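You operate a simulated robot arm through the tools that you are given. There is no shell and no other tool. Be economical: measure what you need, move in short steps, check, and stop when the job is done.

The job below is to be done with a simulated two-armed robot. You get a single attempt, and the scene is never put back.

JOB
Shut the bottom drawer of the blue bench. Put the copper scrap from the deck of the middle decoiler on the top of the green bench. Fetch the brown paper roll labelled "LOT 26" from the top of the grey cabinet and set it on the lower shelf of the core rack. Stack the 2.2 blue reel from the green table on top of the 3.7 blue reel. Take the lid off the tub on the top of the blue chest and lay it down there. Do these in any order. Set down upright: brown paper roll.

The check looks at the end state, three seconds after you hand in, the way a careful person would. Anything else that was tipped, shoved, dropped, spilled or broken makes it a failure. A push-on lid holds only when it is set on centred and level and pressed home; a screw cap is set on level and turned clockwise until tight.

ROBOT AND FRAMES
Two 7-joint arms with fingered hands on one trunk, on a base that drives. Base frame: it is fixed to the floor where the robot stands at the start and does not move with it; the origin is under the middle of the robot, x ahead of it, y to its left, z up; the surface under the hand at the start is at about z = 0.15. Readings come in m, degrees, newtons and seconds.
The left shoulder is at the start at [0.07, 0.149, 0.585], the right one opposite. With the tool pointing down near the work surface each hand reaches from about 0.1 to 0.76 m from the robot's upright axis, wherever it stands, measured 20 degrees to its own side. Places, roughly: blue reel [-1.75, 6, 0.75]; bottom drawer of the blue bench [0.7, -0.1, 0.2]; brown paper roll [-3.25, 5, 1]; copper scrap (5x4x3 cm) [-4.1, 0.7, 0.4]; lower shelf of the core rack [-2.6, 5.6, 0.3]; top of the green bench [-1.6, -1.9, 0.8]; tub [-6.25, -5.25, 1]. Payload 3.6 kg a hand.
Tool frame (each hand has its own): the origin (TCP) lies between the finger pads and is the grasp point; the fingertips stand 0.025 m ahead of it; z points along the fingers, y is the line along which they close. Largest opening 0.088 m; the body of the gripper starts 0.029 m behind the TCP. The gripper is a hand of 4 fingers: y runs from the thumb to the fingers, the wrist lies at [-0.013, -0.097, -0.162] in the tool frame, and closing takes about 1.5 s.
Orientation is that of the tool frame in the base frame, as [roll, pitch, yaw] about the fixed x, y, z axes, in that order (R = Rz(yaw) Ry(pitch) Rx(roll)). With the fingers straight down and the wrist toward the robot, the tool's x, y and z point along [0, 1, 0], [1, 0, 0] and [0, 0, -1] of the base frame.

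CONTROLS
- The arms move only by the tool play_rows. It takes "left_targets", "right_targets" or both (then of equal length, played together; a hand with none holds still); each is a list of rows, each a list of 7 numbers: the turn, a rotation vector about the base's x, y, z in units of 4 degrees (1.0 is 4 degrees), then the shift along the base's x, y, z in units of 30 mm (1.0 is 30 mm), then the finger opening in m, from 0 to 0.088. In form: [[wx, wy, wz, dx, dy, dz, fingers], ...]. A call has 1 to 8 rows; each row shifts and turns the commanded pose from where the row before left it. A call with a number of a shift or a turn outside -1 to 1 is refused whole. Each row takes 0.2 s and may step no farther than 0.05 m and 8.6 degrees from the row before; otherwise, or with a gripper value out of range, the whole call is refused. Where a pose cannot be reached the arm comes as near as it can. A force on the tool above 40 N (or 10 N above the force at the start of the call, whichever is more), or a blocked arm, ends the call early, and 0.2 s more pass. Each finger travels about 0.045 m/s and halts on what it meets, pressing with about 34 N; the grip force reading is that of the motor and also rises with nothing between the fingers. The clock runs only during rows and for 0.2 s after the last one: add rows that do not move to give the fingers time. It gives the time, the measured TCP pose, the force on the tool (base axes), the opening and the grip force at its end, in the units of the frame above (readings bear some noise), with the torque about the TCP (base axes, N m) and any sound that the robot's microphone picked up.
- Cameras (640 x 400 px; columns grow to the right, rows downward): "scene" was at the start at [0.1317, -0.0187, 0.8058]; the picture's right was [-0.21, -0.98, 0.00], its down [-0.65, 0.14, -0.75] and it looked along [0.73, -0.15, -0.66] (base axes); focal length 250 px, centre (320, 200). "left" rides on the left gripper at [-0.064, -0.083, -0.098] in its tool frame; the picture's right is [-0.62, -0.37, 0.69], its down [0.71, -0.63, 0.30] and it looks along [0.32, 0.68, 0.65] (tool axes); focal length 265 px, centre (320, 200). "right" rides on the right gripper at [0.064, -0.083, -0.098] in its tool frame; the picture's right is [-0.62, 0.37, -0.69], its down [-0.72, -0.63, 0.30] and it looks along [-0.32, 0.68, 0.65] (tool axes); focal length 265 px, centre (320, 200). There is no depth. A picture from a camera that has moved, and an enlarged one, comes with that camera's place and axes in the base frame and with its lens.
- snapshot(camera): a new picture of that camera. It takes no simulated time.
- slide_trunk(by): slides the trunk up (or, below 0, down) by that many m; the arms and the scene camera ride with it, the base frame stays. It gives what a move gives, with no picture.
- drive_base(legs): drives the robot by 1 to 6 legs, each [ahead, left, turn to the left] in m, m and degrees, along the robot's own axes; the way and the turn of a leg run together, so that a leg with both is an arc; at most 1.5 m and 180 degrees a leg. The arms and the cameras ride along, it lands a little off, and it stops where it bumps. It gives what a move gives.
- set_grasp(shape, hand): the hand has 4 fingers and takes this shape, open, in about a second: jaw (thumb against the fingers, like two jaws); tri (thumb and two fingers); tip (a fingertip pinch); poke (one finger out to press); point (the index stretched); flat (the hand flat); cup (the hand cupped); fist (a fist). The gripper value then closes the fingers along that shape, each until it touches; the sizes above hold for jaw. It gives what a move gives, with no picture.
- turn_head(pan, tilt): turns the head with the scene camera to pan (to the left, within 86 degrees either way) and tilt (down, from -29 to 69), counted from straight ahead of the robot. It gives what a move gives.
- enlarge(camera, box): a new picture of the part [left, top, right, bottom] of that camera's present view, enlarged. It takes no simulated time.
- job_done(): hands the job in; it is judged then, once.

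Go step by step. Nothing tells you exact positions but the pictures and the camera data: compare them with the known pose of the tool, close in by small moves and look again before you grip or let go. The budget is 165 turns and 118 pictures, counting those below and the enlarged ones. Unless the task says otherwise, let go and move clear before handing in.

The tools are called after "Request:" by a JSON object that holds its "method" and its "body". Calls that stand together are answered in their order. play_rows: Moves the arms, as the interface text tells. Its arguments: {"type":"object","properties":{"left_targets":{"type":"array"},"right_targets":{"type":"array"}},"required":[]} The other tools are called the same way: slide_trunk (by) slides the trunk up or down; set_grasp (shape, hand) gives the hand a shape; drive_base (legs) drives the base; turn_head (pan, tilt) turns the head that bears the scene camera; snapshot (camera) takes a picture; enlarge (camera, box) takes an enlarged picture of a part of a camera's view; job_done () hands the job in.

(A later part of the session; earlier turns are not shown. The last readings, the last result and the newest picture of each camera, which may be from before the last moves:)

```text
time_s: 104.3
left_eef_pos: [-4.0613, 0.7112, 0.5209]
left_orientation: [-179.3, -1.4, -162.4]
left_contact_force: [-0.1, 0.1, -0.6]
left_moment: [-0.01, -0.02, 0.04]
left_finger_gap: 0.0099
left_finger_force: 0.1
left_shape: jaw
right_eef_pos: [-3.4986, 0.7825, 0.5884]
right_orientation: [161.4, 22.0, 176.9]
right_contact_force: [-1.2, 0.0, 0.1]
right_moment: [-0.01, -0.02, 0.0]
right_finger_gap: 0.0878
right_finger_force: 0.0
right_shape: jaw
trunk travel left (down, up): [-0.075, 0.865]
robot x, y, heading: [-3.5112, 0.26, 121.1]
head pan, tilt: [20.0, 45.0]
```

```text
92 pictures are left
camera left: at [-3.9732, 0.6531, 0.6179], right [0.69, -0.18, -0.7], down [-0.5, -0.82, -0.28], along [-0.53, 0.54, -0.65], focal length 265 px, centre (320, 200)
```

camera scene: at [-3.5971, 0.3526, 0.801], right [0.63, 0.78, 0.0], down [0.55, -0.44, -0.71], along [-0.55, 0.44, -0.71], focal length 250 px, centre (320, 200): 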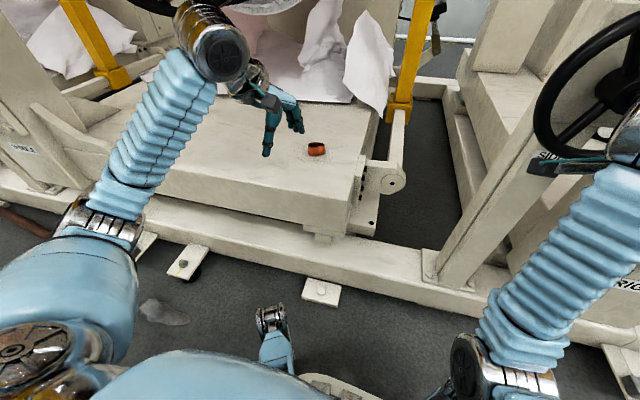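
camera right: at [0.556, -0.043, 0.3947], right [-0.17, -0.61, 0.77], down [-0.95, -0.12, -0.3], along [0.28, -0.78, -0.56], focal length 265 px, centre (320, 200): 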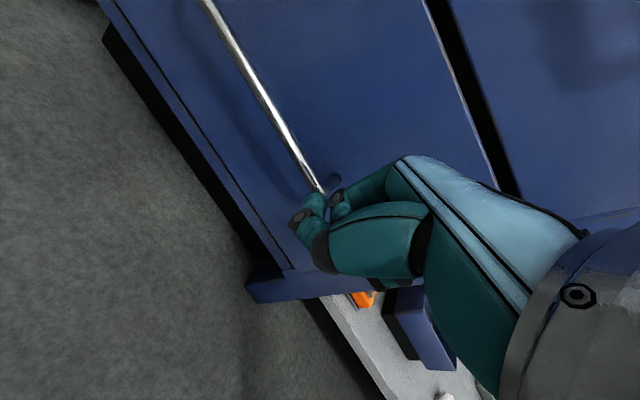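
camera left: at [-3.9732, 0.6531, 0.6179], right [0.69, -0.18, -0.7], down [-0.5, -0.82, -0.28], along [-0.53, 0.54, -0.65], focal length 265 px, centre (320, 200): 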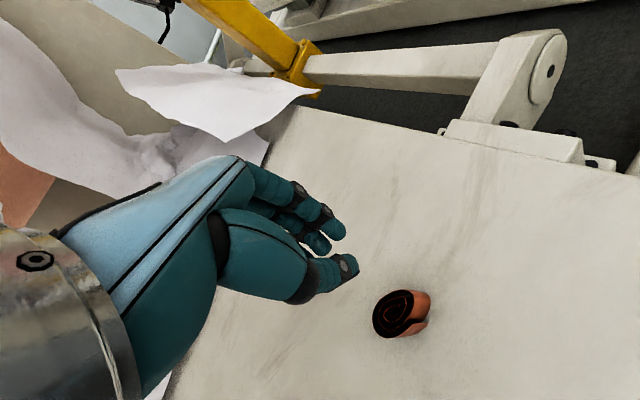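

The scrap slipped out towards the thumb side, so my position estimate was off. I'll open the hand and re-measure with both cameras.

Request:
{"method": "play_rows", "body": {"left_targets": [[0, 0, 0, 0, 0, 0, 0.088], [0, 0, 0, 0, 0, 0, 0.088], [0, 0, 0, 0, 0, 0, 0.088], [0, 0, 0, 0, 0, 0, 0.088], [0, 0, 0, 0, 0, 0, 0.088], [0, 0, 0, 0, 0, 0, 0.088]]}}

Request:
{"method": "enlarge", "body": {"camera": "scene", "box": [260, 90, 370, 180]}}

Request:
{"method": "enlarge", "body": {"camera": "left", "box": [300, 220, 460, 360]}}

```text
time_s: 105.7
left_eef_pos: [-4.0603, 0.7113, 0.5203]
left_orientation: [-179.5, -1.3, -162.4]
left_contact_force: [-0.7, 0.2, 0.2]
left_moment: [-0.01, 0.0, -0.02]
left_finger_gap: 0.0874
left_finger_force: 0.0
left_shape: jaw
right_eef_pos: [-3.4977, 0.7826, 0.589]
right_orientation: [161.5, 22.1, 176.9]
right_contact_force: [-0.5, -0.2, -0.4]
right_moment: [0.04, 0.0, 0.0]
right_finger_gap: 0.0878
right_finger_force: 0.0
right_shape: jaw
trunk travel left (down, up): [-0.075, 0.865]
robot x, y, heading: [-3.5058, 0.2607, 121.2]
head pan, tilt: [20.0, 45.0]
```

```text
4.44 times, centred on (315, 135) of scene
camera zoom: at [-3.5973, 0.3534, 0.8008], right [0.63, 0.78, 0.0], down [0.55, -0.44, -0.71], along [-0.55, 0.44, -0.71], focal length 1110 px, centre (342, 489)
```

zoom: 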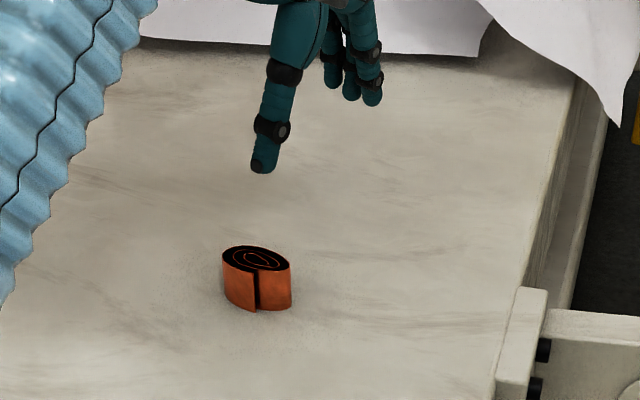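

```text
2.86 times, centred on (380, 290) of left
camera zoom: at [-3.9731, 0.6533, 0.6175], right [0.69, -0.17, -0.7], down [-0.5, -0.82, -0.28], along [-0.53, 0.54, -0.65], focal length 758 px, centre (149, -57)
```

zoom: 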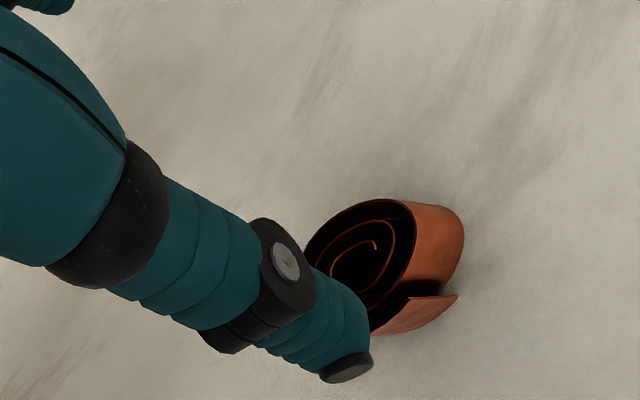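

The deck is at about z≈0.388 and the scrap at (-4.081, 0.677). I'll reposition above it at z 0.45 and check.

Request:
{"method": "play_rows", "body": {"left_targets": [[0, 0, 0, -0.35, -0.57, 0, 0.088], [0, 0, 0, -0.35, -0.57, -0.3, 0.088], [0, 0, 0, 0, 0, -1, 0.088], [0, 0, 0, 0, 0, -1, 0.088]]}}

Request:
{"method": "enlarge", "body": {"camera": "left", "box": [220, 140, 460, 360]}}

Request:
{"method": "enlarge", "body": {"camera": "scene", "box": [260, 90, 370, 180]}}

```text
time_s: 106.7
left_eef_pos: [-4.082, 0.6769, 0.4523]
left_orientation: [-179.5, -1.3, -162.5]
left_contact_force: [-0.9, 0.1, -0.4]
left_moment: [0.0, 0.01, 0.01]
left_finger_gap: 0.0877
left_finger_force: 0.1
left_shape: jaw
right_eef_pos: [-3.498, 0.7819, 0.5893]
right_orientation: [161.5, 22.1, 176.9]
right_contact_force: [0.5, 0.1, 0.3]
right_moment: [0.01, -0.02, -0.01]
right_finger_gap: 0.0879
right_finger_force: 0.1
right_shape: jaw
trunk travel left (down, up): [-0.075, 0.865]
robot x, y, heading: [-3.511, 0.2641, 121.0]
head pan, tilt: [20.0, 45.0]
```

```text
1.82 times, centred on (340, 250) of left
camera zoom: at [-3.9938, 0.6191, 0.5503], right [0.69, -0.17, -0.7], down [-0.5, -0.82, -0.28], along [-0.53, 0.54, -0.65], focal length 483 px, centre (284, 109)
```

zoom: 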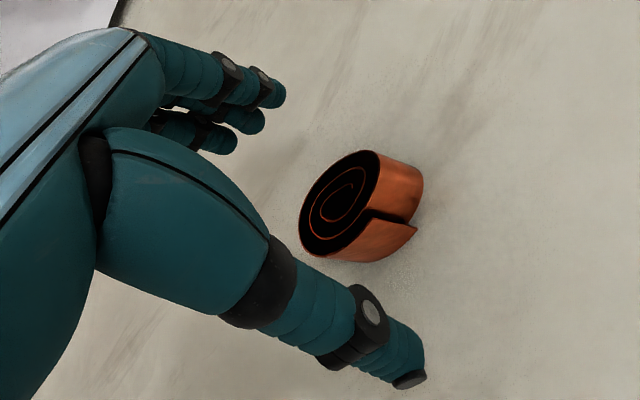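

```text
4.44 times, centred on (315, 135) of scene
camera zoom: at [-3.5974, 0.3535, 0.8008], right [0.63, 0.78, 0.0], down [0.55, -0.44, -0.71], along [-0.55, 0.44, -0.71], focal length 1110 px, centre (342, 489)
```

zoom: 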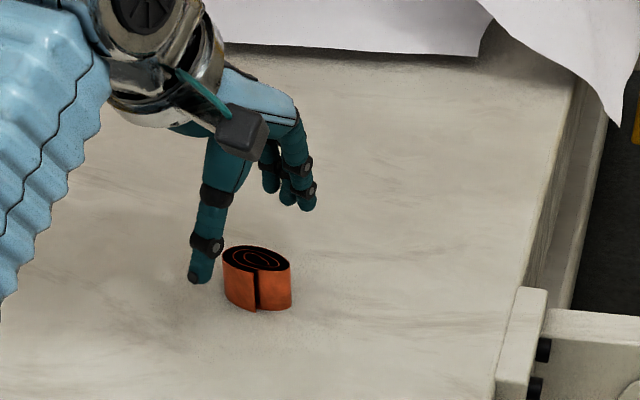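

Aligned to within a couple of millimetres. I'll descend to z≈0.413 and close.

Request:
{"method": "play_rows", "body": {"left_targets": [[0, 0, 0, 0, 0, -0.8, 0.088], [0, 0, 0, 0, 0, -0.5, 0.088], [0, 0, 0, 0, 0, 0, 0.02], [0, 0, 0, 0, 0, 0, 0.02], [0, 0, 0, 0, 0, 0, 0.02], [0, 0, 0, 0, 0, 0, 0.02], [0, 0, 0, 0, 0, 0, 0.02], [0, 0, 0, 0, 0, 0, 0.02]]}}

Request:
{"method": "snapshot", "body": {"camera": "left"}}

```text
time_s: 108.5
left_eef_pos: [-4.0819, 0.6776, 0.4147]
left_orientation: [-179.5, -1.3, -162.5]
left_contact_force: [-0.5, 0.3, -0.5]
left_moment: [-0.01, -0.03, -0.01]
left_finger_gap: 0.0237
left_finger_force: 33.8
left_shape: jaw
right_eef_pos: [-3.4977, 0.7823, 0.5879]
right_orientation: [161.5, 22.2, 176.9]
right_contact_force: [-0.6, -0.4, 0.0]
right_moment: [-0.03, 0.02, -0.02]
right_finger_gap: 0.0878
right_finger_force: 0.0
right_shape: jaw
trunk travel left (down, up): [-0.075, 0.865]
robot x, y, heading: [-3.508, 0.2653, 120.8]
head pan, tilt: [20.0, 45.0]
```

```text
87 pictures are left
camera left: at [-3.9947, 0.6199, 0.5113], right [0.69, -0.17, -0.7], down [-0.5, -0.82, -0.28], along [-0.53, 0.54, -0.65], focal length 265 px, centre (320, 200)
```

left: 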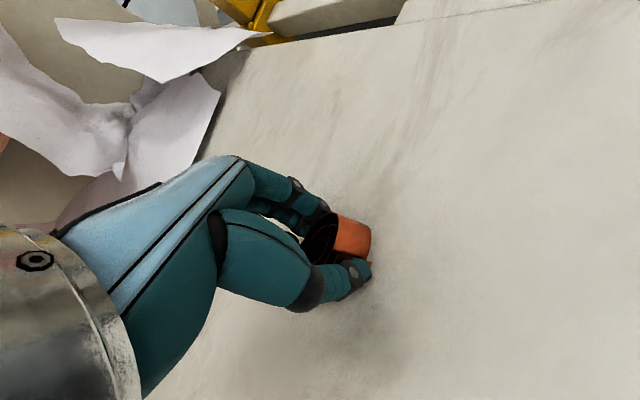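

It's held with a 24 mm gap. I'll lift it and look.

Request:
{"method": "play_rows", "body": {"left_targets": [[0, 0, 0, 0, 0, 0, 0.005], [0, 0, 0, 0, 0, 0, 0.005], [0, 0, 0, 0, 0, 0.5, 0.005], [0, 0, 0, 0, 0, 1, 0.005], [0, 0, 0, 0, 0, 1, 0.005], [0, 0, 0, 0, 0, 1, 0.005]]}}

Request:
{"method": "snapshot", "body": {"camera": "left"}}

```text
time_s: 109.9
left_eef_pos: [-4.0818, 0.6791, 0.5181]
left_orientation: [-179.4, -1.4, -162.4]
left_contact_force: [0.2, 0.1, -0.2]
left_moment: [-0.04, 0.03, 0.02]
left_finger_gap: 0.0235
left_finger_force: 34.1
left_shape: jaw
right_eef_pos: [-3.4985, 0.7841, 0.5879]
right_orientation: [161.5, 22.3, 176.9]
right_contact_force: [0.3, -0.2, 0.5]
right_moment: [0.01, 0.02, -0.05]
right_finger_gap: 0.0876
right_finger_force: 0.1
right_shape: jaw
trunk travel left (down, up): [-0.075, 0.865]
robot x, y, heading: [-3.5069, 0.2607, 121.0]
head pan, tilt: [20.0, 45.0]
```

```text
86 pictures are left
camera left: at [-3.9947, 0.62, 0.6156], right [0.69, -0.18, -0.7], down [-0.5, -0.82, -0.28], along [-0.53, 0.54, -0.65], focal length 265 px, centre (320, 200)
```

left: 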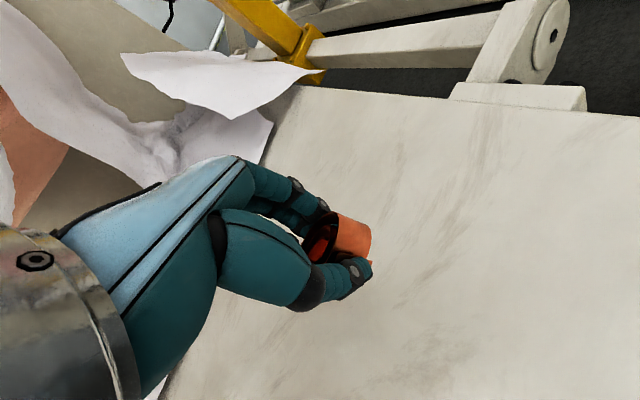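

The scrap is in hand. I'll back off, turn towards the green bench, raise the trunk and approach.

Request:
{"method": "drive_base", "body": {"legs": [[-0.4, 0, 0], [0, 0, -174]]}}

Request:
{"method": "slide_trunk", "body": {"by": 0.5}}

Request:
{"method": "drive_base", "body": {"legs": [[1.0, 0.5, 0]]}}

Request:
{"method": "turn_head", "body": {"pan": 0, "tilt": 30}}

Request:
{"method": "snapshot", "body": {"camera": "scene"}}

```text
time_s: 134.7
left_eef_pos: [-2.694, -0.4551, 0.5169]
left_orientation: [-179.5, -1.3, 22.2]
left_contact_force: [0.1, -0.3, -0.3]
left_moment: [0.04, -0.01, 0.0]
left_finger_gap: 0.023
left_finger_force: 34.4
left_shape: jaw
right_eef_pos: [-3.2674, -0.606, 0.5874]
right_orientation: [161.5, 22.2, 1.6]
right_contact_force: [-0.1, 0.6, -0.1]
right_moment: [0.0, 0.01, 0.02]
right_finger_gap: 0.0874
right_finger_force: 0.1
right_shape: jaw
trunk travel left (down, up): [-0.075, 0.865]
robot x, y, heading: [-3.2997, -0.0876, -54.2]
head pan, tilt: [20.0, 45.0]
```

```text
refused: 0.5 is not a number from -0.4 to 0.4
```

```text
time_s: 147.4
left_eef_pos: [-1.7197, -0.9609, 0.5171]
left_orientation: [-179.4, -1.4, 22.1]
left_contact_force: [-0.2, -1.1, -0.9]
left_moment: [0.02, 0.02, 0.01]
left_finger_gap: 0.023
left_finger_force: 33.9
left_shape: jaw
right_eef_pos: [-2.2936, -1.1122, 0.5871]
right_orientation: [161.4, 22.4, 1.2]
right_contact_force: [-0.1, 0.3, -0.2]
right_moment: [-0.01, -0.01, -0.02]
right_finger_gap: 0.0879
right_finger_force: 0.1
right_shape: jaw
trunk travel left (down, up): [-0.075, 0.865]
robot x, y, heading: [-2.3253, -0.5917, -54.5]
head pan, tilt: [20.0, 45.0]
```

```text
time_s: 148.2
left_eef_pos: [-1.7197, -0.9618, 0.5182]
left_orientation: [-179.5, -1.3, 22.1]
left_contact_force: [0.9, -0.5, -1.7]
left_moment: [-0.01, -0.03, 0.0]
left_finger_gap: 0.023
left_finger_force: 34.1
left_shape: jaw
right_eef_pos: [-2.2946, -1.1124, 0.5892]
right_orientation: [161.3, 22.5, 1.1]
right_contact_force: [0.2, 0.8, -0.4]
right_moment: [-0.02, -0.02, 0.0]
right_finger_gap: 0.0878
right_finger_force: 0.0
right_shape: jaw
trunk travel left (down, up): [-0.075, 0.865]
robot x, y, heading: [-2.3246, -0.5901, -54.5]
head pan, tilt: [0.0, 30.0]
```

```text
85 pictures are left
camera scene: at [-2.2433, -0.7059, 0.8234], right [-0.81, -0.58, 0.0], down [-0.29, 0.41, -0.87], along [0.5, -0.7, -0.5], focal length 250 px, centre (320, 200)
```

scene: 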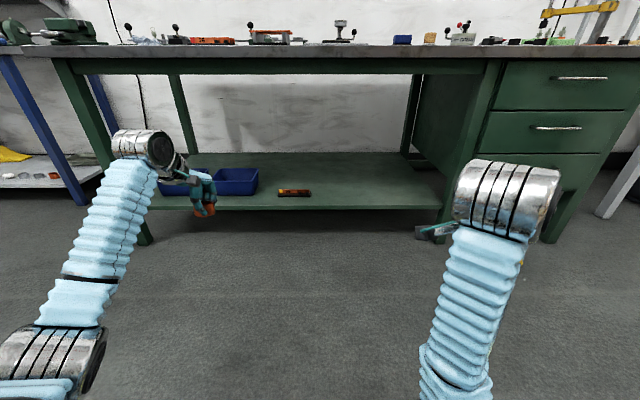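

The bench is right ahead. I'll raise the trunk and view the top.

Request:
{"method": "slide_trunk", "body": {"by": 0.4}}

Request:
{"method": "snapshot", "body": {"camera": "scene"}}

```text
time_s: 152.1
left_eef_pos: [-1.7191, -0.9615, 0.9174]
left_orientation: [-179.5, -1.4, 22.0]
left_contact_force: [-0.3, 0.5, -1.1]
left_moment: [0.0, 0.03, 0.01]
left_finger_gap: 0.0231
left_finger_force: 34.2
left_shape: jaw
right_eef_pos: [-2.2951, -1.1127, 0.9875]
right_orientation: [161.4, 22.4, 1.2]
right_contact_force: [-0.1, -0.3, -0.3]
right_moment: [-0.01, 0.01, -0.01]
right_finger_gap: 0.0877
right_finger_force: 0.0
right_shape: jaw
trunk travel left (down, up): [-0.475, 0.465]
robot x, y, heading: [-2.3252, -0.5878, -54.3]
head pan, tilt: [0.0, 30.0]
```

```text
84 pictures are left
camera scene: at [-2.2433, -0.706, 1.2234], right [-0.81, -0.58, 0.0], down [-0.29, 0.41, -0.87], along [0.5, -0.7, -0.5], focal length 250 px, centre (320, 200)
```

scene: 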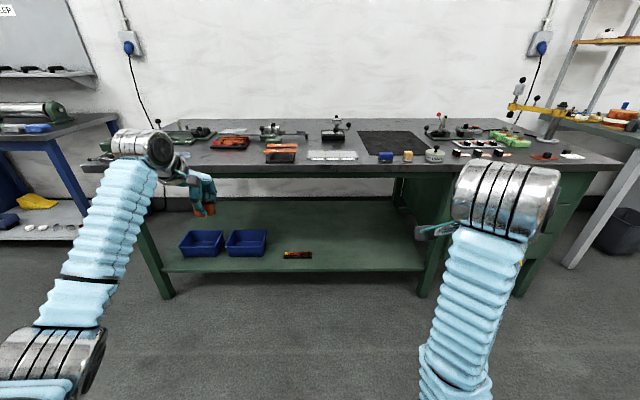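

Request:
{"method": "enlarge", "body": {"camera": "scene", "box": [150, 110, 370, 190]}}

```text
2.91 times, centred on (260, 150) of scene
camera zoom: at [-2.2433, -0.706, 1.2234], right [-0.81, -0.58, 0.0], down [-0.29, 0.41, -0.87], along [0.5, -0.7, -0.5], focal length 727 px, centre (494, 346)
```

zoom: 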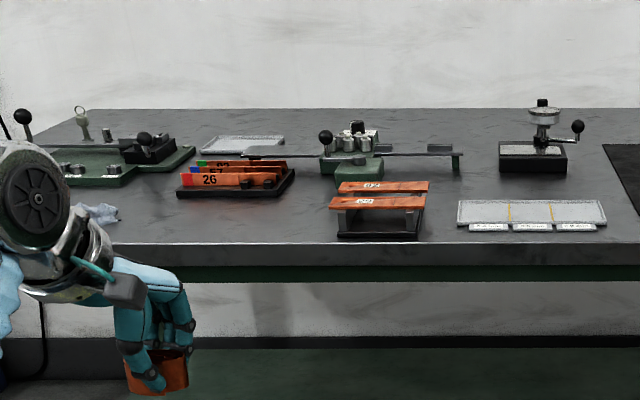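

The clear spot between the front edge and the "26" tray is around (-1.26, -1.395). I'll drive up with the hand above the bench top.

Request:
{"method": "drive_base", "body": {"legs": [[0.6, 0.13, 0]]}}

Request:
{"method": "turn_head", "body": {"pan": 20, "tilt": 45}}

Request:
{"method": "snapshot", "body": {"camera": "scene"}}

Request:
{"method": "snapshot", "body": {"camera": "left"}}

```text
time_s: 160.2
left_eef_pos: [-1.2629, -1.3704, 0.9183]
left_orientation: [-179.3, -1.2, 22.2]
left_contact_force: [0.6, -0.3, -0.7]
left_moment: [0.02, 0.01, 0.02]
left_finger_gap: 0.0233
left_finger_force: 33.7
left_shape: jaw
right_eef_pos: [-1.8375, -1.523, 0.9881]
right_orientation: [161.3, 22.5, 1.4]
right_contact_force: [-0.2, -0.4, 0.3]
right_moment: [0.0, -0.02, -0.01]
right_finger_gap: 0.0875
right_finger_force: 0.1
right_shape: jaw
trunk travel left (down, up): [-0.475, 0.465]
robot x, y, heading: [-1.8699, -1.005, -54.0]
head pan, tilt: [0.0, 30.0]
```

```text
time_s: 161.0
left_eef_pos: [-1.2643, -1.3702, 0.9177]
left_orientation: [-179.5, -1.3, 22.3]
left_contact_force: [-0.4, 0.9, -1.3]
left_moment: [-0.01, 0.02, 0.0]
left_finger_gap: 0.0227
left_finger_force: 34.2
left_shape: jaw
right_eef_pos: [-1.8382, -1.5227, 0.9885]
right_orientation: [161.3, 22.5, 1.3]
right_contact_force: [-0.5, -0.1, -0.3]
right_moment: [-0.01, -0.01, -0.02]
right_finger_gap: 0.0878
right_finger_force: 0.1
right_shape: jaw
trunk travel left (down, up): [-0.475, 0.465]
robot x, y, heading: [-1.8685, -1.0022, -54.2]
head pan, tilt: [20.0, 45.0]
```

```text
82 pictures are left
camera scene: at [-1.7743, -1.0898, 1.2009], right [-0.56, -0.83, 0.0], down [-0.58, 0.4, -0.71], along [0.59, -0.4, -0.71], focal length 250 px, centre (320, 200)
```

scene: 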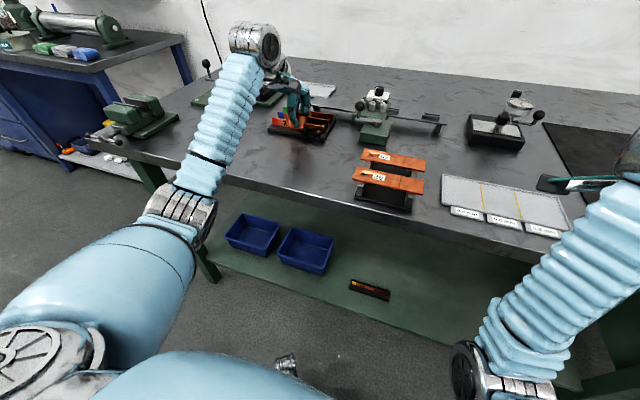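

```text
81 pictures are left
camera left: at [-1.3574, -1.3192, 1.0152], right [-0.7, 0.12, -0.7], down [0.43, 0.86, -0.28], along [0.57, -0.5, -0.65], focal length 265 px, centre (320, 200)
```

left: 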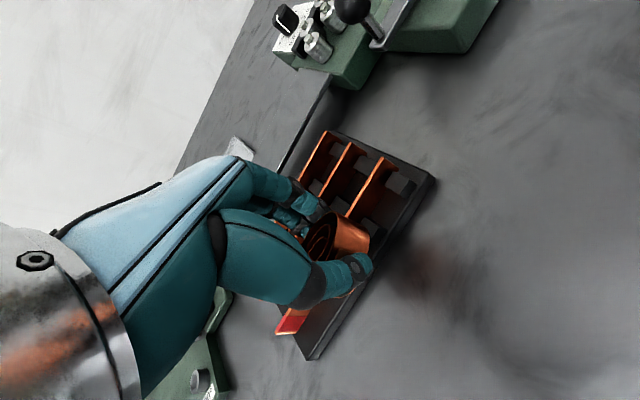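

The point under the hand is a little close to the tray, so I'll shift back toward the edge. Then I'll lower most of the way.

Request:
{"method": "play_rows", "body": {"left_targets": [[0, 0, 0, -0.8, 0.5, 0, 0.005], [0, 0, 0, -0.8, 0.5, 0, 0.005], [0, 0, 0, -0.7, 0.5, -0.3, 0.005], [0, 0, 0, 0, 0, -0.8, 0.005], [0, 0, 0, 0, 0, -0.8, 0.005]]}}

Request:
{"method": "snapshot", "body": {"camera": "left"}}

Request:
{"method": "enlarge", "body": {"camera": "scene", "box": [220, 40, 420, 220]}}

```text
time_s: 162.2
left_eef_pos: [-1.3294, -1.325, 0.881]
left_orientation: [177.9, -1.5, 22.5]
left_contact_force: [-4.8, 4.0, 22.9]
left_moment: [0.04, 0.19, -0.09]
left_finger_gap: 0.0248
left_finger_force: 33.6
left_shape: jaw
right_eef_pos: [-1.8392, -1.5215, 0.9887]
right_orientation: [161.2, 22.5, 1.3]
right_contact_force: [0.1, -1.3, -0.3]
right_moment: [0.03, 0.03, -0.04]
right_finger_gap: 0.0876
right_finger_force: 0.1
right_shape: jaw
trunk travel left (down, up): [-0.475, 0.465]
robot x, y, heading: [-1.8716, -1.0028, -54.1]
head pan, tilt: [20.0, 45.0]
stopped in row 5 (left hand): the force on the tool passed its limit at 43 N (the readings are from after the stop); the commanded pose is now the measured one
```

```text
80 pictures are left
camera left: at [-1.4247, -1.271, 0.9731], right [-0.69, 0.09, -0.72], down [0.43, 0.85, -0.31], along [0.59, -0.52, -0.62], focal length 265 px, centre (320, 200)
```

left: 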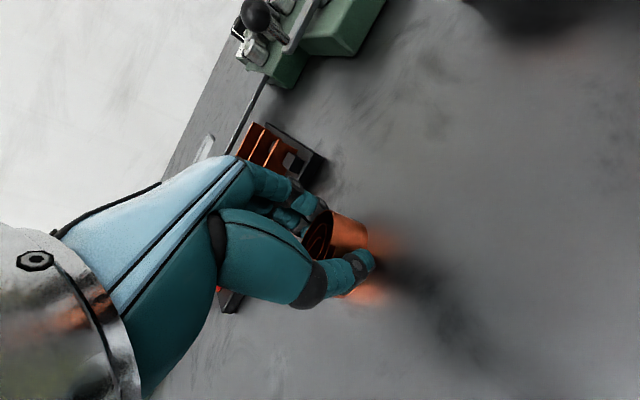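

```text
2.22 times, centred on (320, 130) of scene
camera zoom: at [-1.7752, -1.0888, 1.2012], right [-0.56, -0.83, 0.0], down [-0.58, 0.4, -0.71], along [0.59, -0.4, -0.71], focal length 555 px, centre (320, 356)
```

zoom: 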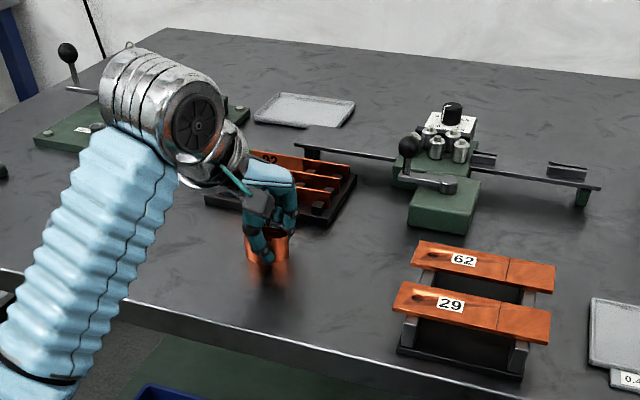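

The scrap is touching the bench top, which sits near z≈0.855. I'll relieve the pressure slightly, open the hand and lift.

Request:
{"method": "play_rows", "body": {"left_targets": [[0, 0, 0, 0, 0, 0.08, 0.01], [0, 0, 0, 0, 0, 0, 0.04], [0, 0, 0, 0, 0, 0, 0.055], [0, 0, 0, 0, 0, 0, 0.065], [0, 0, 0, 0, 0, 0, 0.065], [0, 0, 0, 0, 0, 0, 0.065], [0, 0, 0, 0, 0, 0.5, 0.065], [0, 0, 0, 0, 0, 1, 0.065]]}}

Request:
{"method": "play_rows", "body": {"left_targets": [[0, 0, 0, 0, 0, 1, 0.065], [0, 0, 0, 0, 0, 1, 0.065], [0, 0, 0, 0, 0, 1, 0.065]]}}

Request:
{"method": "snapshot", "body": {"camera": "left"}}

```text
time_s: 164.0
left_eef_pos: [-1.3291, -1.3271, 0.9217]
left_orientation: [178.6, -1.4, 22.5]
left_contact_force: [0.1, 0.6, 0.6]
left_moment: [0.0, -0.02, -0.02]
left_finger_gap: 0.0646
left_finger_force: 0.0
left_shape: jaw
right_eef_pos: [-1.8392, -1.5226, 0.9884]
right_orientation: [161.3, 22.4, 1.4]
right_contact_force: [0.0, 0.4, -0.5]
right_moment: [-0.03, 0.0, -0.01]
right_finger_gap: 0.0877
right_finger_force: 0.0
right_shape: jaw
trunk travel left (down, up): [-0.475, 0.465]
robot x, y, heading: [-1.8716, -1.0012, -54.1]
head pan, tilt: [20.0, 45.0]
```

```text
time_s: 164.8
left_eef_pos: [-1.3295, -1.3254, 1.013]
left_orientation: [178.6, -1.5, 22.6]
left_contact_force: [-1.2, -0.7, 0.1]
left_moment: [0.01, -0.01, 0.0]
left_finger_gap: 0.0648
left_finger_force: 0.1
left_shape: jaw
right_eef_pos: [-1.8397, -1.5225, 0.9871]
right_orientation: [161.3, 22.5, 1.2]
right_contact_force: [-0.5, 0.7, 0.5]
right_moment: [-0.02, 0.0, 0.02]
right_finger_gap: 0.0878
right_finger_force: 0.0
right_shape: jaw
trunk travel left (down, up): [-0.475, 0.465]
robot x, y, heading: [-1.8708, -1.0005, -54.2]
head pan, tilt: [20.0, 45.0]
```

```text
78 pictures are left
camera left: at [-1.4242, -1.2733, 1.1071], right [-0.69, 0.1, -0.72], down [0.43, 0.85, -0.3], along [0.58, -0.51, -0.63], focal length 265 px, centre (320, 200)
```

left: 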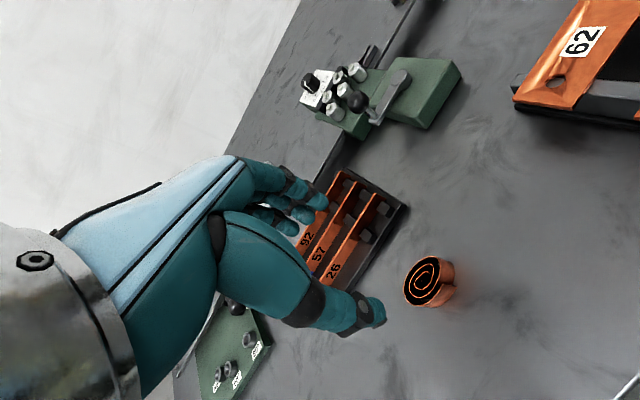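

The scrap is standing on the green bench. Next is the tub: I'll back away, turn along the aisle and look.

Request:
{"method": "drive_base", "body": {"legs": [[-0.6, 0, 0], [0, 0, -89]]}}

Request:
{"method": "turn_head", "body": {"pan": 0, "tilt": 20}}

Request:
{"method": "snapshot", "body": {"camera": "scene"}}

```text
time_s: 182.7
left_eef_pos: [-2.5398, -1.0618, 1.0119]
left_orientation: [178.7, -1.5, -67.8]
left_contact_force: [0.4, -0.2, -0.4]
left_moment: [0.0, -0.04, -0.01]
left_finger_gap: 0.065
left_finger_force: 0.1
left_shape: jaw
right_eef_pos: [-2.7333, -0.5503, 0.9876]
right_orientation: [161.3, 22.6, -88.9]
right_contact_force: [-0.2, -0.2, -0.1]
right_moment: [0.02, -0.03, -0.01]
right_finger_gap: 0.0877
right_finger_force: 0.0
right_shape: jaw
trunk travel left (down, up): [-0.475, 0.465]
robot x, y, heading: [-2.2134, -0.5216, -144.5]
head pan, tilt: [20.0, 45.0]
```

```text
time_s: 183.6
left_eef_pos: [-2.5406, -1.062, 1.0119]
left_orientation: [178.7, -1.4, -67.8]
left_contact_force: [-0.1, -0.2, -0.1]
left_moment: [-0.02, -0.04, 0.03]
left_finger_gap: 0.065
left_finger_force: 0.1
left_shape: jaw
right_eef_pos: [-2.7337, -0.5508, 0.9877]
right_orientation: [161.2, 22.6, -89.0]
right_contact_force: [0.5, 0.0, 0.0]
right_moment: [0.0, 0.0, -0.02]
right_finger_gap: 0.0874
right_finger_force: 0.0
right_shape: jaw
trunk travel left (down, up): [-0.475, 0.465]
robot x, y, heading: [-2.2158, -0.5184, -144.4]
head pan, tilt: [0.0, 20.0]
```

```text
77 pictures are left
camera scene: at [-2.3301, -0.6058, 1.2394], right [-0.58, 0.81, 0.0], down [0.28, 0.2, -0.94], along [-0.76, -0.55, -0.34], focal length 250 px, centre (320, 200)
```

scene: 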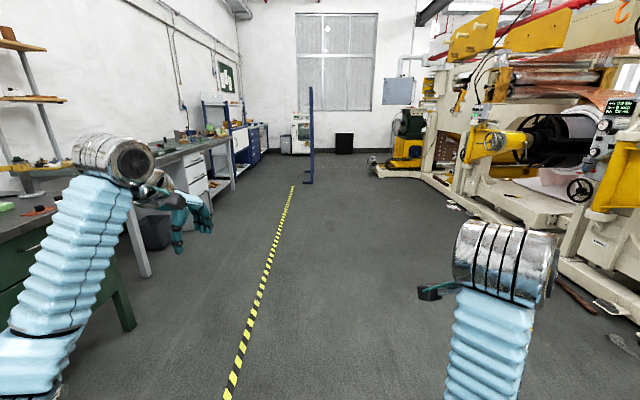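

The aisle is clear, with a blue post on the right side. I'll drive down it, keeping between the post and the benches.

Request:
{"method": "drive_base", "body": {"legs": [[1.45, 0.2, 0], [1.45, 0.3, 0]]}}

Request:
{"method": "snapshot", "body": {"camera": "scene"}}

```text
time_s: 220.2
left_eef_pos: [-4.6354, -3.1199, 1.0114]
left_orientation: [178.7, -1.4, -69.1]
left_contact_force: [-0.1, -0.6, 0.0]
left_moment: [-0.02, 0.0, -0.01]
left_finger_gap: 0.0649
left_finger_force: 0.0
left_shape: jaw
right_eef_pos: [-4.8168, -2.6044, 0.9882]
right_orientation: [161.3, 22.6, -90.3]
right_contact_force: [-0.3, -0.4, -0.1]
right_moment: [0.0, 0.01, -0.02]
right_finger_gap: 0.0877
right_finger_force: 0.2
right_shape: jaw
trunk travel left (down, up): [-0.475, 0.465]
robot x, y, heading: [-4.2934, -2.5879, -146.0]
head pan, tilt: [0.0, 20.0]
```

```text
76 pictures are left
camera scene: at [-4.4145, -2.6693, 1.2395], right [-0.56, 0.83, 0.0], down [0.28, 0.19, -0.94], along [-0.78, -0.53, -0.34], focal length 250 px, centre (320, 200)
```

scene: 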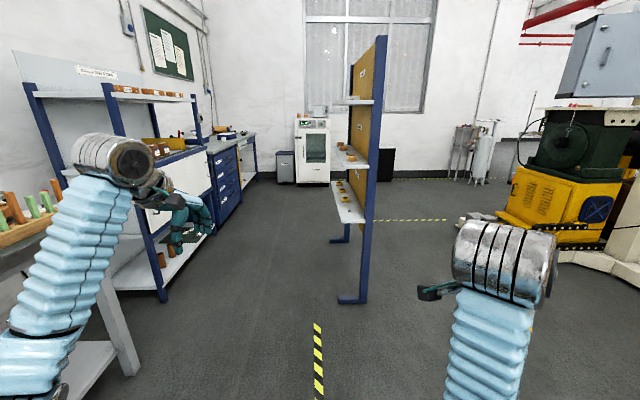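

The "post" is a shelf panel, and the blue drawer chest with the tub stands on the left past it. The gap is tight, so I'll go around the right side of the panel and come back to the chest.

Request:
{"method": "drive_base", "body": {"legs": [[0, -0.75, 0], [1.45, 0.1, 0], [1.45, 0.15, 0], [0, 0, 92]]}}

Request:
{"method": "snapshot", "body": {"camera": "scene"}}

```text
time_s: 243.4
left_eef_pos: [-5.9992, -3.2094, 1.0018]
left_orientation: [-179.5, -1.6, -69.2]
left_contact_force: [0.4, 0.3, 0.0]
left_moment: [-0.07, 0.04, 0.01]
left_finger_gap: 0.065
left_finger_force: 0.0
left_shape: jaw
right_eef_pos: [-6.1754, -2.6847, 0.9921]
right_orientation: [160.9, 22.0, -91.4]
right_contact_force: [0.8, -0.7, -1.3]
right_moment: [0.06, 0.05, 0.0]
right_finger_gap: 0.088
right_finger_force: 0.0
right_shape: jaw
trunk travel left (down, up): [-0.475, 0.465]
robot x, y, heading: [-5.6514, -2.6858, -146.0]
head pan, tilt: [0.0, 20.0]
stopped in leg 2: the robot was blocked; the commanded pose is now the measured one
```

```text
75 pictures are left
camera scene: at [-5.7429, -2.7301, 1.2467], right [-0.56, 0.83, -0.01], down [0.26, 0.16, -0.95], along [-0.78, -0.54, -0.31], focal length 250 px, centre (320, 200)
```

scene: 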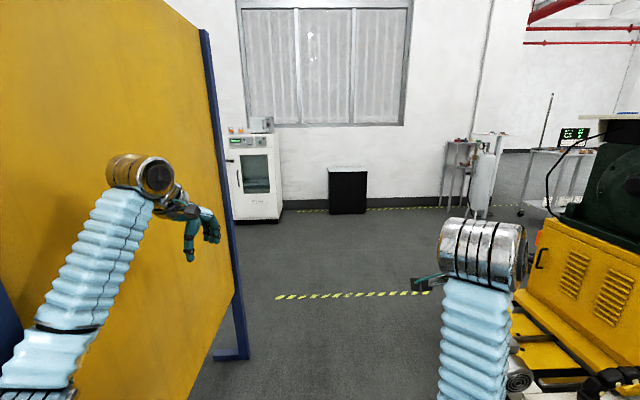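

The robot was blocked and is slightly tilted, probably touching the panel's foot. I'll look down on both sides to see what it is.

Request:
{"method": "turn_head", "body": {"pan": 45, "tilt": 60}}

Request:
{"method": "snapshot", "body": {"camera": "scene"}}

Request:
{"method": "turn_head", "body": {"pan": -50, "tilt": 55}}

Request:
{"method": "snapshot", "body": {"camera": "scene"}}

```text
time_s: 244.6
left_eef_pos: [-5.9985, -3.1979, 1.012]
left_orientation: [179.3, -1.7, -69.9]
left_contact_force: [-0.3, 0.4, 0.2]
left_moment: [0.0, 0.04, 0.0]
left_finger_gap: 0.0651
left_finger_force: 0.0
left_shape: jaw
right_eef_pos: [-6.1688, -2.6701, 0.9987]
right_orientation: [160.3, 21.6, -92.7]
right_contact_force: [0.2, 0.4, -0.8]
right_moment: [-0.02, -0.01, 0.01]
right_finger_gap: 0.0879
right_finger_force: 0.1
right_shape: jaw
trunk travel left (down, up): [-0.475, 0.465]
robot x, y, heading: [-5.656, -2.6816, -146.6]
head pan, tilt: [45.0, 60.0]
```

```text
74 pictures are left
camera scene: at [-5.6738, -2.7429, 1.1871], right [-0.98, 0.2, 0.03], down [0.16, 0.83, -0.53], along [-0.13, -0.52, -0.85], focal length 250 px, centre (320, 200)
```

scene: 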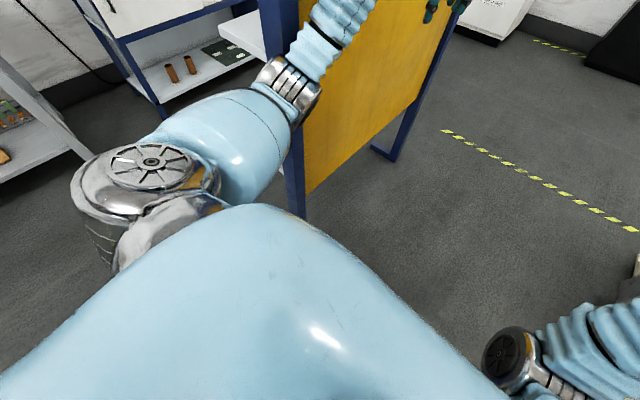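

```text
time_s: 246.3
left_eef_pos: [-6.0022, -3.1987, 1.008]
left_orientation: [179.4, -1.4, -70.6]
left_contact_force: [-0.2, 1.3, 0.4]
left_moment: [0.02, -0.02, 0.01]
left_finger_gap: 0.065
left_finger_force: 0.0
left_shape: jaw
right_eef_pos: [-6.1686, -2.6691, 1.0016]
right_orientation: [159.8, 21.6, -93.4]
right_contact_force: [-0.6, -1.2, 0.9]
right_moment: [-0.01, 0.01, -0.01]
right_finger_gap: 0.0878
right_finger_force: 0.1
right_shape: jaw
trunk travel left (down, up): [-0.475, 0.465]
robot x, y, heading: [-5.6576, -2.6811, -146.8]
head pan, tilt: [-50.0, 55.0]
```

```text
73 pictures are left
camera scene: at [-5.7258, -2.6588, 1.1918], right [0.28, 0.96, -0.04], down [0.76, -0.25, -0.6], along [-0.58, 0.14, -0.8], focal length 250 px, centre (320, 200)
```

scene: 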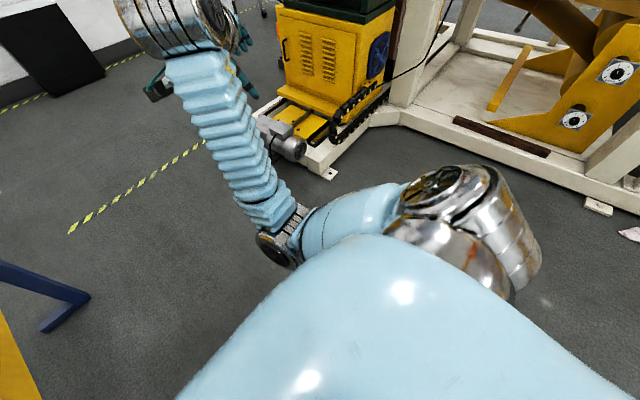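

My left elbow and the base are up against the panel's end. I'll back off, move well to the right, then pass.

Request:
{"method": "drive_base", "body": {"legs": [[-0.4, 0, 0], [0, -0.4, 0]]}}

Request:
{"method": "turn_head", "body": {"pan": 10, "tilt": 30}}

Request:
{"method": "snapshot", "body": {"camera": "scene"}}

```text
time_s: 247.1
left_eef_pos: [-6.008, -3.2093, 0.9912]
left_orientation: [-178.8, -1.3, -69.5]
left_contact_force: [0.7, 0.6, 0.0]
left_moment: [-0.09, 0.03, 0.07]
left_finger_gap: 0.0649
left_finger_force: 0.1
left_shape: jaw
right_eef_pos: [-6.1811, -2.6806, 0.9906]
right_orientation: [160.9, 21.9, -91.9]
right_contact_force: [0.0, 0.5, -1.3]
right_moment: [0.05, 0.01, -0.01]
right_finger_gap: 0.0879
right_finger_force: 0.1
right_shape: jaw
trunk travel left (down, up): [-0.475, 0.465]
robot x, y, heading: [-5.6483, -2.6852, -145.0]
head pan, tilt: [-50.0, 55.0]
stopped in leg 1: the robot was blocked; the commanded pose is now the measured one
```

```text
time_s: 248.4
left_eef_pos: [-6.004, -3.2056, 0.9987]
left_orientation: [-179.5, -1.7, -69.4]
left_contact_force: [0.0, -0.2, -0.2]
left_moment: [-0.02, 0.0, -0.01]
left_finger_gap: 0.0648
left_finger_force: 0.0
left_shape: jaw
right_eef_pos: [-6.1773, -2.6753, 0.9917]
right_orientation: [160.6, 21.6, -92.4]
right_contact_force: [-0.2, 0.4, 0.2]
right_moment: [-0.02, 0.03, -0.01]
right_finger_gap: 0.088
right_finger_force: 0.0
right_shape: jaw
trunk travel left (down, up): [-0.475, 0.465]
robot x, y, heading: [-5.6529, -2.683, -145.3]
head pan, tilt: [10.0, 30.0]
```

```text
72 pictures are left
camera scene: at [-5.7266, -2.7444, 1.228], right [-0.7, 0.71, 0.0], down [0.33, 0.33, -0.88], along [-0.63, -0.62, -0.47], focal length 250 px, centre (320, 200)
```

scene: 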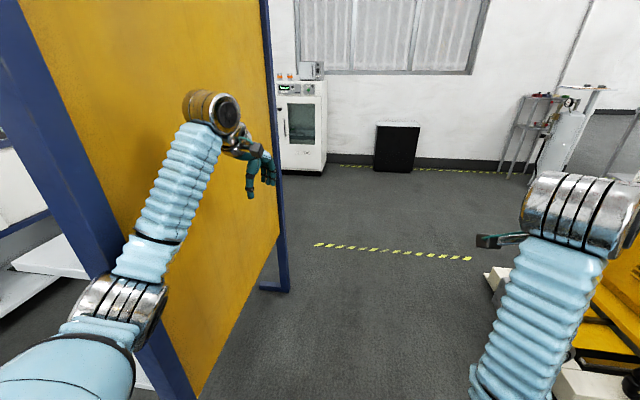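

It's blocked backward too, so I'll try moving straight right, away from the panel.

Request:
{"method": "drive_base", "body": {"legs": [[0, -0.3, 0]]}}

Request:
{"method": "snapshot", "body": {"camera": "scene"}}

```text
time_s: 250.0
left_eef_pos: [-6.1481, -3.2326, 0.8989]
left_orientation: [-169.5, 0.3, -69.7]
left_contact_force: [0.1, 1.9, -2.8]
left_moment: [-0.13, 0.01, 0.03]
left_finger_gap: 0.0649
left_finger_force: 0.0
left_shape: jaw
right_eef_pos: [-6.3068, -2.6904, 0.9175]
right_orientation: [168.1, 25.5, -90.4]
right_contact_force: [0.0, 0.0, -1.6]
right_moment: [0.06, 0.05, 0.02]
right_finger_gap: 0.088
right_finger_force: 0.0
right_shape: jaw
trunk travel left (down, up): [-0.475, 0.465]
robot x, y, heading: [-5.6741, -2.6581, -146.6]
head pan, tilt: [10.0, 30.0]
stopped in leg 1: the robot was blocked; the commanded pose is now the measured one
```

```text
71 pictures are left
camera scene: at [-5.8831, -2.8113, 1.2056], right [-0.69, 0.73, -0.02], down [0.44, 0.39, -0.81], along [-0.58, -0.56, -0.59], focal length 250 px, centre (320, 200)
```

scene: 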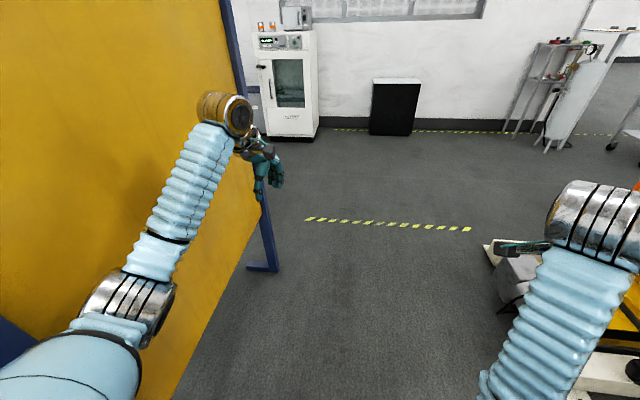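

The robot is tilting, so I'll lower the trunk for stability and inspect the floor around the base.

Request:
{"method": "slide_trunk", "body": {"by": -0.3}}

Request:
{"method": "turn_head", "body": {"pan": 86, "tilt": 50}}

Request:
{"method": "snapshot", "body": {"camera": "scene"}}

Request:
{"method": "turn_head", "body": {"pan": -86, "tilt": 50}}

Request:
{"method": "snapshot", "body": {"camera": "scene"}}

```text
time_s: 250.4
left_eef_pos: [-6.0743, -3.242, 0.8712]
left_orientation: [-160.8, 8.8, -56.0]
left_contact_force: [2.2, -0.6, 3.5]
left_moment: [-0.07, 0.08, 0.02]
left_finger_gap: 0.0649
left_finger_force: 0.0
left_shape: jaw
right_eef_pos: [-6.244, -2.6414, 0.9246]
right_orientation: [167.5, 32.5, -91.4]
right_contact_force: [0.1, -3.8, 2.2]
right_moment: [0.12, -0.09, -0.13]
right_finger_gap: 0.0879
right_finger_force: 0.0
right_shape: jaw
trunk travel left (down, up): [-0.472, 0.468]
robot x, y, heading: [-5.663, -2.6696, -150.6]
head pan, tilt: [10.0, 30.0]
stopped: the arm was blocked; the commanded pose is now the measured one
```

```text
time_s: 251.9
left_eef_pos: [-5.9702, -3.1729, 0.9407]
left_orientation: [-167.5, 3.3, -56.5]
left_contact_force: [-4.6, 1.0, -0.4]
left_moment: [-0.14, -0.38, -0.03]
left_finger_gap: 0.0651
left_finger_force: 0.0
left_shape: jaw
right_eef_pos: [-6.1752, -2.5784, 0.9592]
right_orientation: [159.9, 28.1, -90.8]
right_contact_force: [-2.0, 4.5, -2.4]
right_moment: [-0.17, 0.03, 0.12]
right_finger_gap: 0.0881
right_finger_force: 0.0
right_shape: jaw
trunk travel left (down, up): [-0.472, 0.468]
robot x, y, heading: [-5.6802, -2.6572, -149.0]
head pan, tilt: [85.9, 50.0]
```

```text
70 pictures are left
camera scene: at [-5.7309, -2.707, 1.1769], right [-0.89, -0.46, -0.02], down [-0.32, 0.65, -0.69], along [0.32, -0.61, -0.73], focal length 250 px, centre (320, 200)
```

scene: 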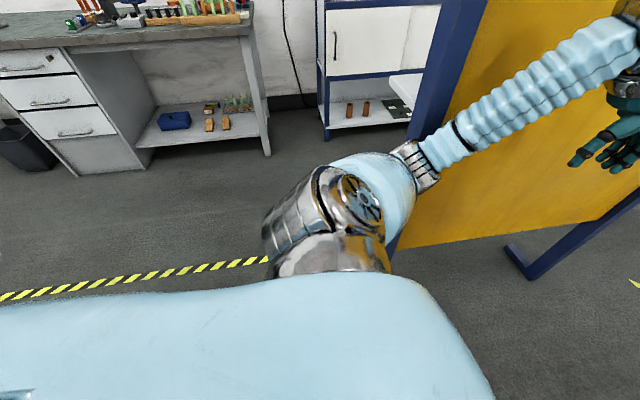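

```text
time_s: 254.5
left_eef_pos: [-6.1081, -3.223, 0.8455]
left_orientation: [-152.7, 3.9, -49.6]
left_contact_force: [3.4, 0.4, -0.3]
left_moment: [0.02, 0.26, 0.05]
left_finger_gap: 0.0652
left_finger_force: 0.1
left_shape: jaw
right_eef_pos: [-6.3793, -2.6547, 0.8862]
right_orientation: [171.5, 35.2, -86.1]
right_contact_force: [0.9, -1.1, 1.0]
right_moment: [0.09, 0.06, 0.01]
right_finger_gap: 0.0882
right_finger_force: 0.0
right_shape: jaw
trunk travel left (down, up): [-0.472, 0.468]
robot x, y, heading: [-5.7323, -2.6025, -134.9]
head pan, tilt: [-85.9, 50.0]
```

```text
69 pictures are left
camera scene: at [-6.0884, -2.6358, 1.1357], right [0.63, 0.76, 0.17], down [0.71, -0.47, -0.52], along [-0.31, 0.44, -0.84], focal length 250 px, centre (320, 200)
```

scene: 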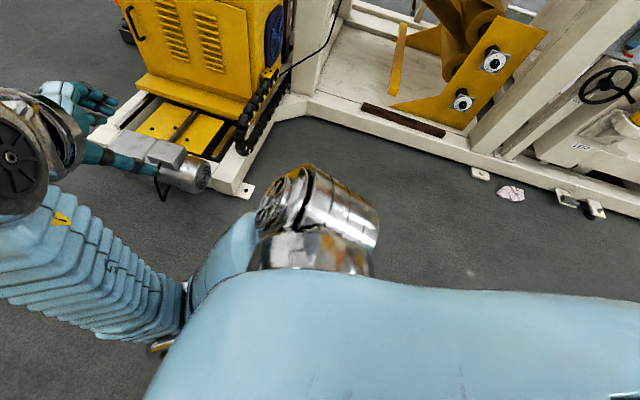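

The robot is wobbling against the panel. I'll try to drive out backwards and to the right.

Request:
{"method": "drive_base", "body": {"legs": [[-0.3, -0.2, 0]]}}

Request:
{"method": "turn_head", "body": {"pan": 0, "tilt": 40}}

Request:
{"method": "snapshot", "body": {"camera": "scene"}}

```text
time_s: 255.2
left_eef_pos: [-5.821, -3.1286, 0.9349]
left_orientation: [-161.8, 8.2, -57.9]
left_contact_force: [-4.2, 6.5, 2.0]
left_moment: [-0.72, -0.49, 0.08]
left_finger_gap: 0.0655
left_finger_force: 0.1
left_shape: jaw
right_eef_pos: [-6.0717, -2.58, 1.078]
right_orientation: [139.6, 32.4, -116.3]
right_contact_force: [-6.3, -2.7, 0.5]
right_moment: [0.12, -0.22, -0.35]
right_finger_gap: 0.0878
right_finger_force: 0.1
right_shape: jaw
trunk travel left (down, up): [-0.472, 0.468]
robot x, y, heading: [-5.728, -2.6189, -137.5]
head pan, tilt: [-85.9, 50.0]
stopped in leg 1: the robot was blocked; the commanded pose is now the measured one
```

```text
time_s: 256.8
left_eef_pos: [-5.8435, -3.1346, 0.9417]
left_orientation: [-163.5, 8.2, -58.9]
left_contact_force: [-3.6, -1.7, 0.9]
left_moment: [0.08, -0.15, -0.02]
left_finger_gap: 0.0652
left_finger_force: 0.1
left_shape: jaw
right_eef_pos: [-6.09, -2.5827, 1.0748]
right_orientation: [139.2, 35.0, -120.6]
right_contact_force: [-2.9, -1.7, -2.2]
right_moment: [0.1, -0.03, -0.15]
right_finger_gap: 0.0879
right_finger_force: 0.1
right_shape: jaw
trunk travel left (down, up): [-0.472, 0.468]
robot x, y, heading: [-5.7545, -2.6515, -144.0]
head pan, tilt: [0.0, 40.0]
```

```text
68 pictures are left
camera scene: at [-5.8605, -2.689, 1.2031], right [-0.59, 0.81, -0.03], down [0.52, 0.35, -0.78], along [-0.62, -0.48, -0.63], focal length 250 px, centre (320, 200)
```

scene: 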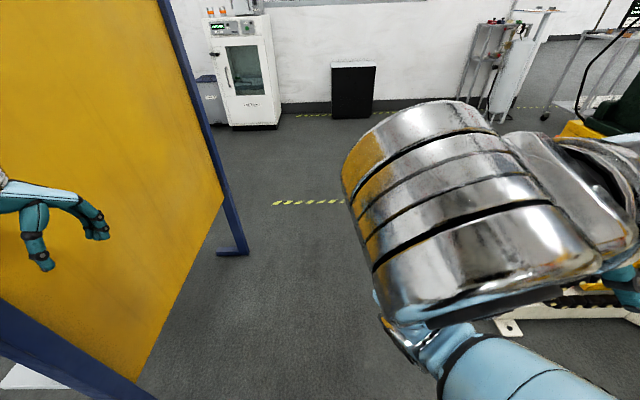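

Request:
{"method": "snapshot", "body": {"camera": "left"}}

Request:
{"method": "turn_head", "body": {"pan": 60, "tilt": 69}}

Request:
{"method": "snapshot", "body": {"camera": "scene"}}

```text
67 pictures are left
camera left: at [-5.8236, -3.0678, 1.0662], right [0.11, 0.88, -0.46], down [0.95, -0.23, -0.21], along [-0.3, -0.42, -0.86], focal length 265 px, centre (320, 200)
```

left: 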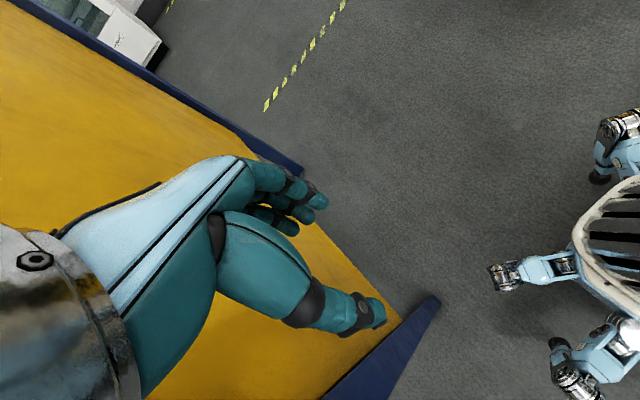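

```text
time_s: 258.1
left_eef_pos: [-5.9103, -3.122, 0.9508]
left_orientation: [-163.9, 9.2, -64.1]
left_contact_force: [-0.3, 2.9, -0.3]
left_moment: [-0.1, 0.01, -0.02]
left_finger_gap: 0.0651
left_finger_force: 0.1
left_shape: jaw
right_eef_pos: [-6.0967, -2.5466, 1.0784]
right_orientation: [143.7, 30.7, -118.2]
right_contact_force: [2.6, 1.4, 2.7]
right_moment: [-0.14, 0.0, 0.13]
right_finger_gap: 0.088
right_finger_force: 0.1
right_shape: jaw
trunk travel left (down, up): [-0.472, 0.468]
robot x, y, heading: [-5.7466, -2.6485, -144.0]
head pan, tilt: [60.0, 68.8]
```

```text
66 pictures are left
camera scene: at [-5.7648, -2.691, 1.1704], right [-0.99, -0.12, 0.02], down [-0.11, 0.91, -0.4], along [0.03, -0.4, -0.92], focal length 250 px, centre (320, 200)
```

scene: 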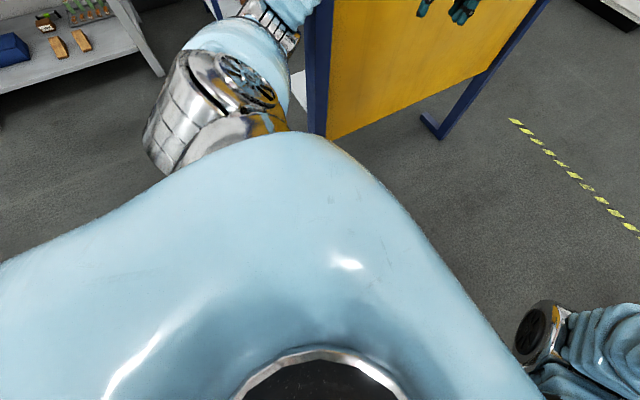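

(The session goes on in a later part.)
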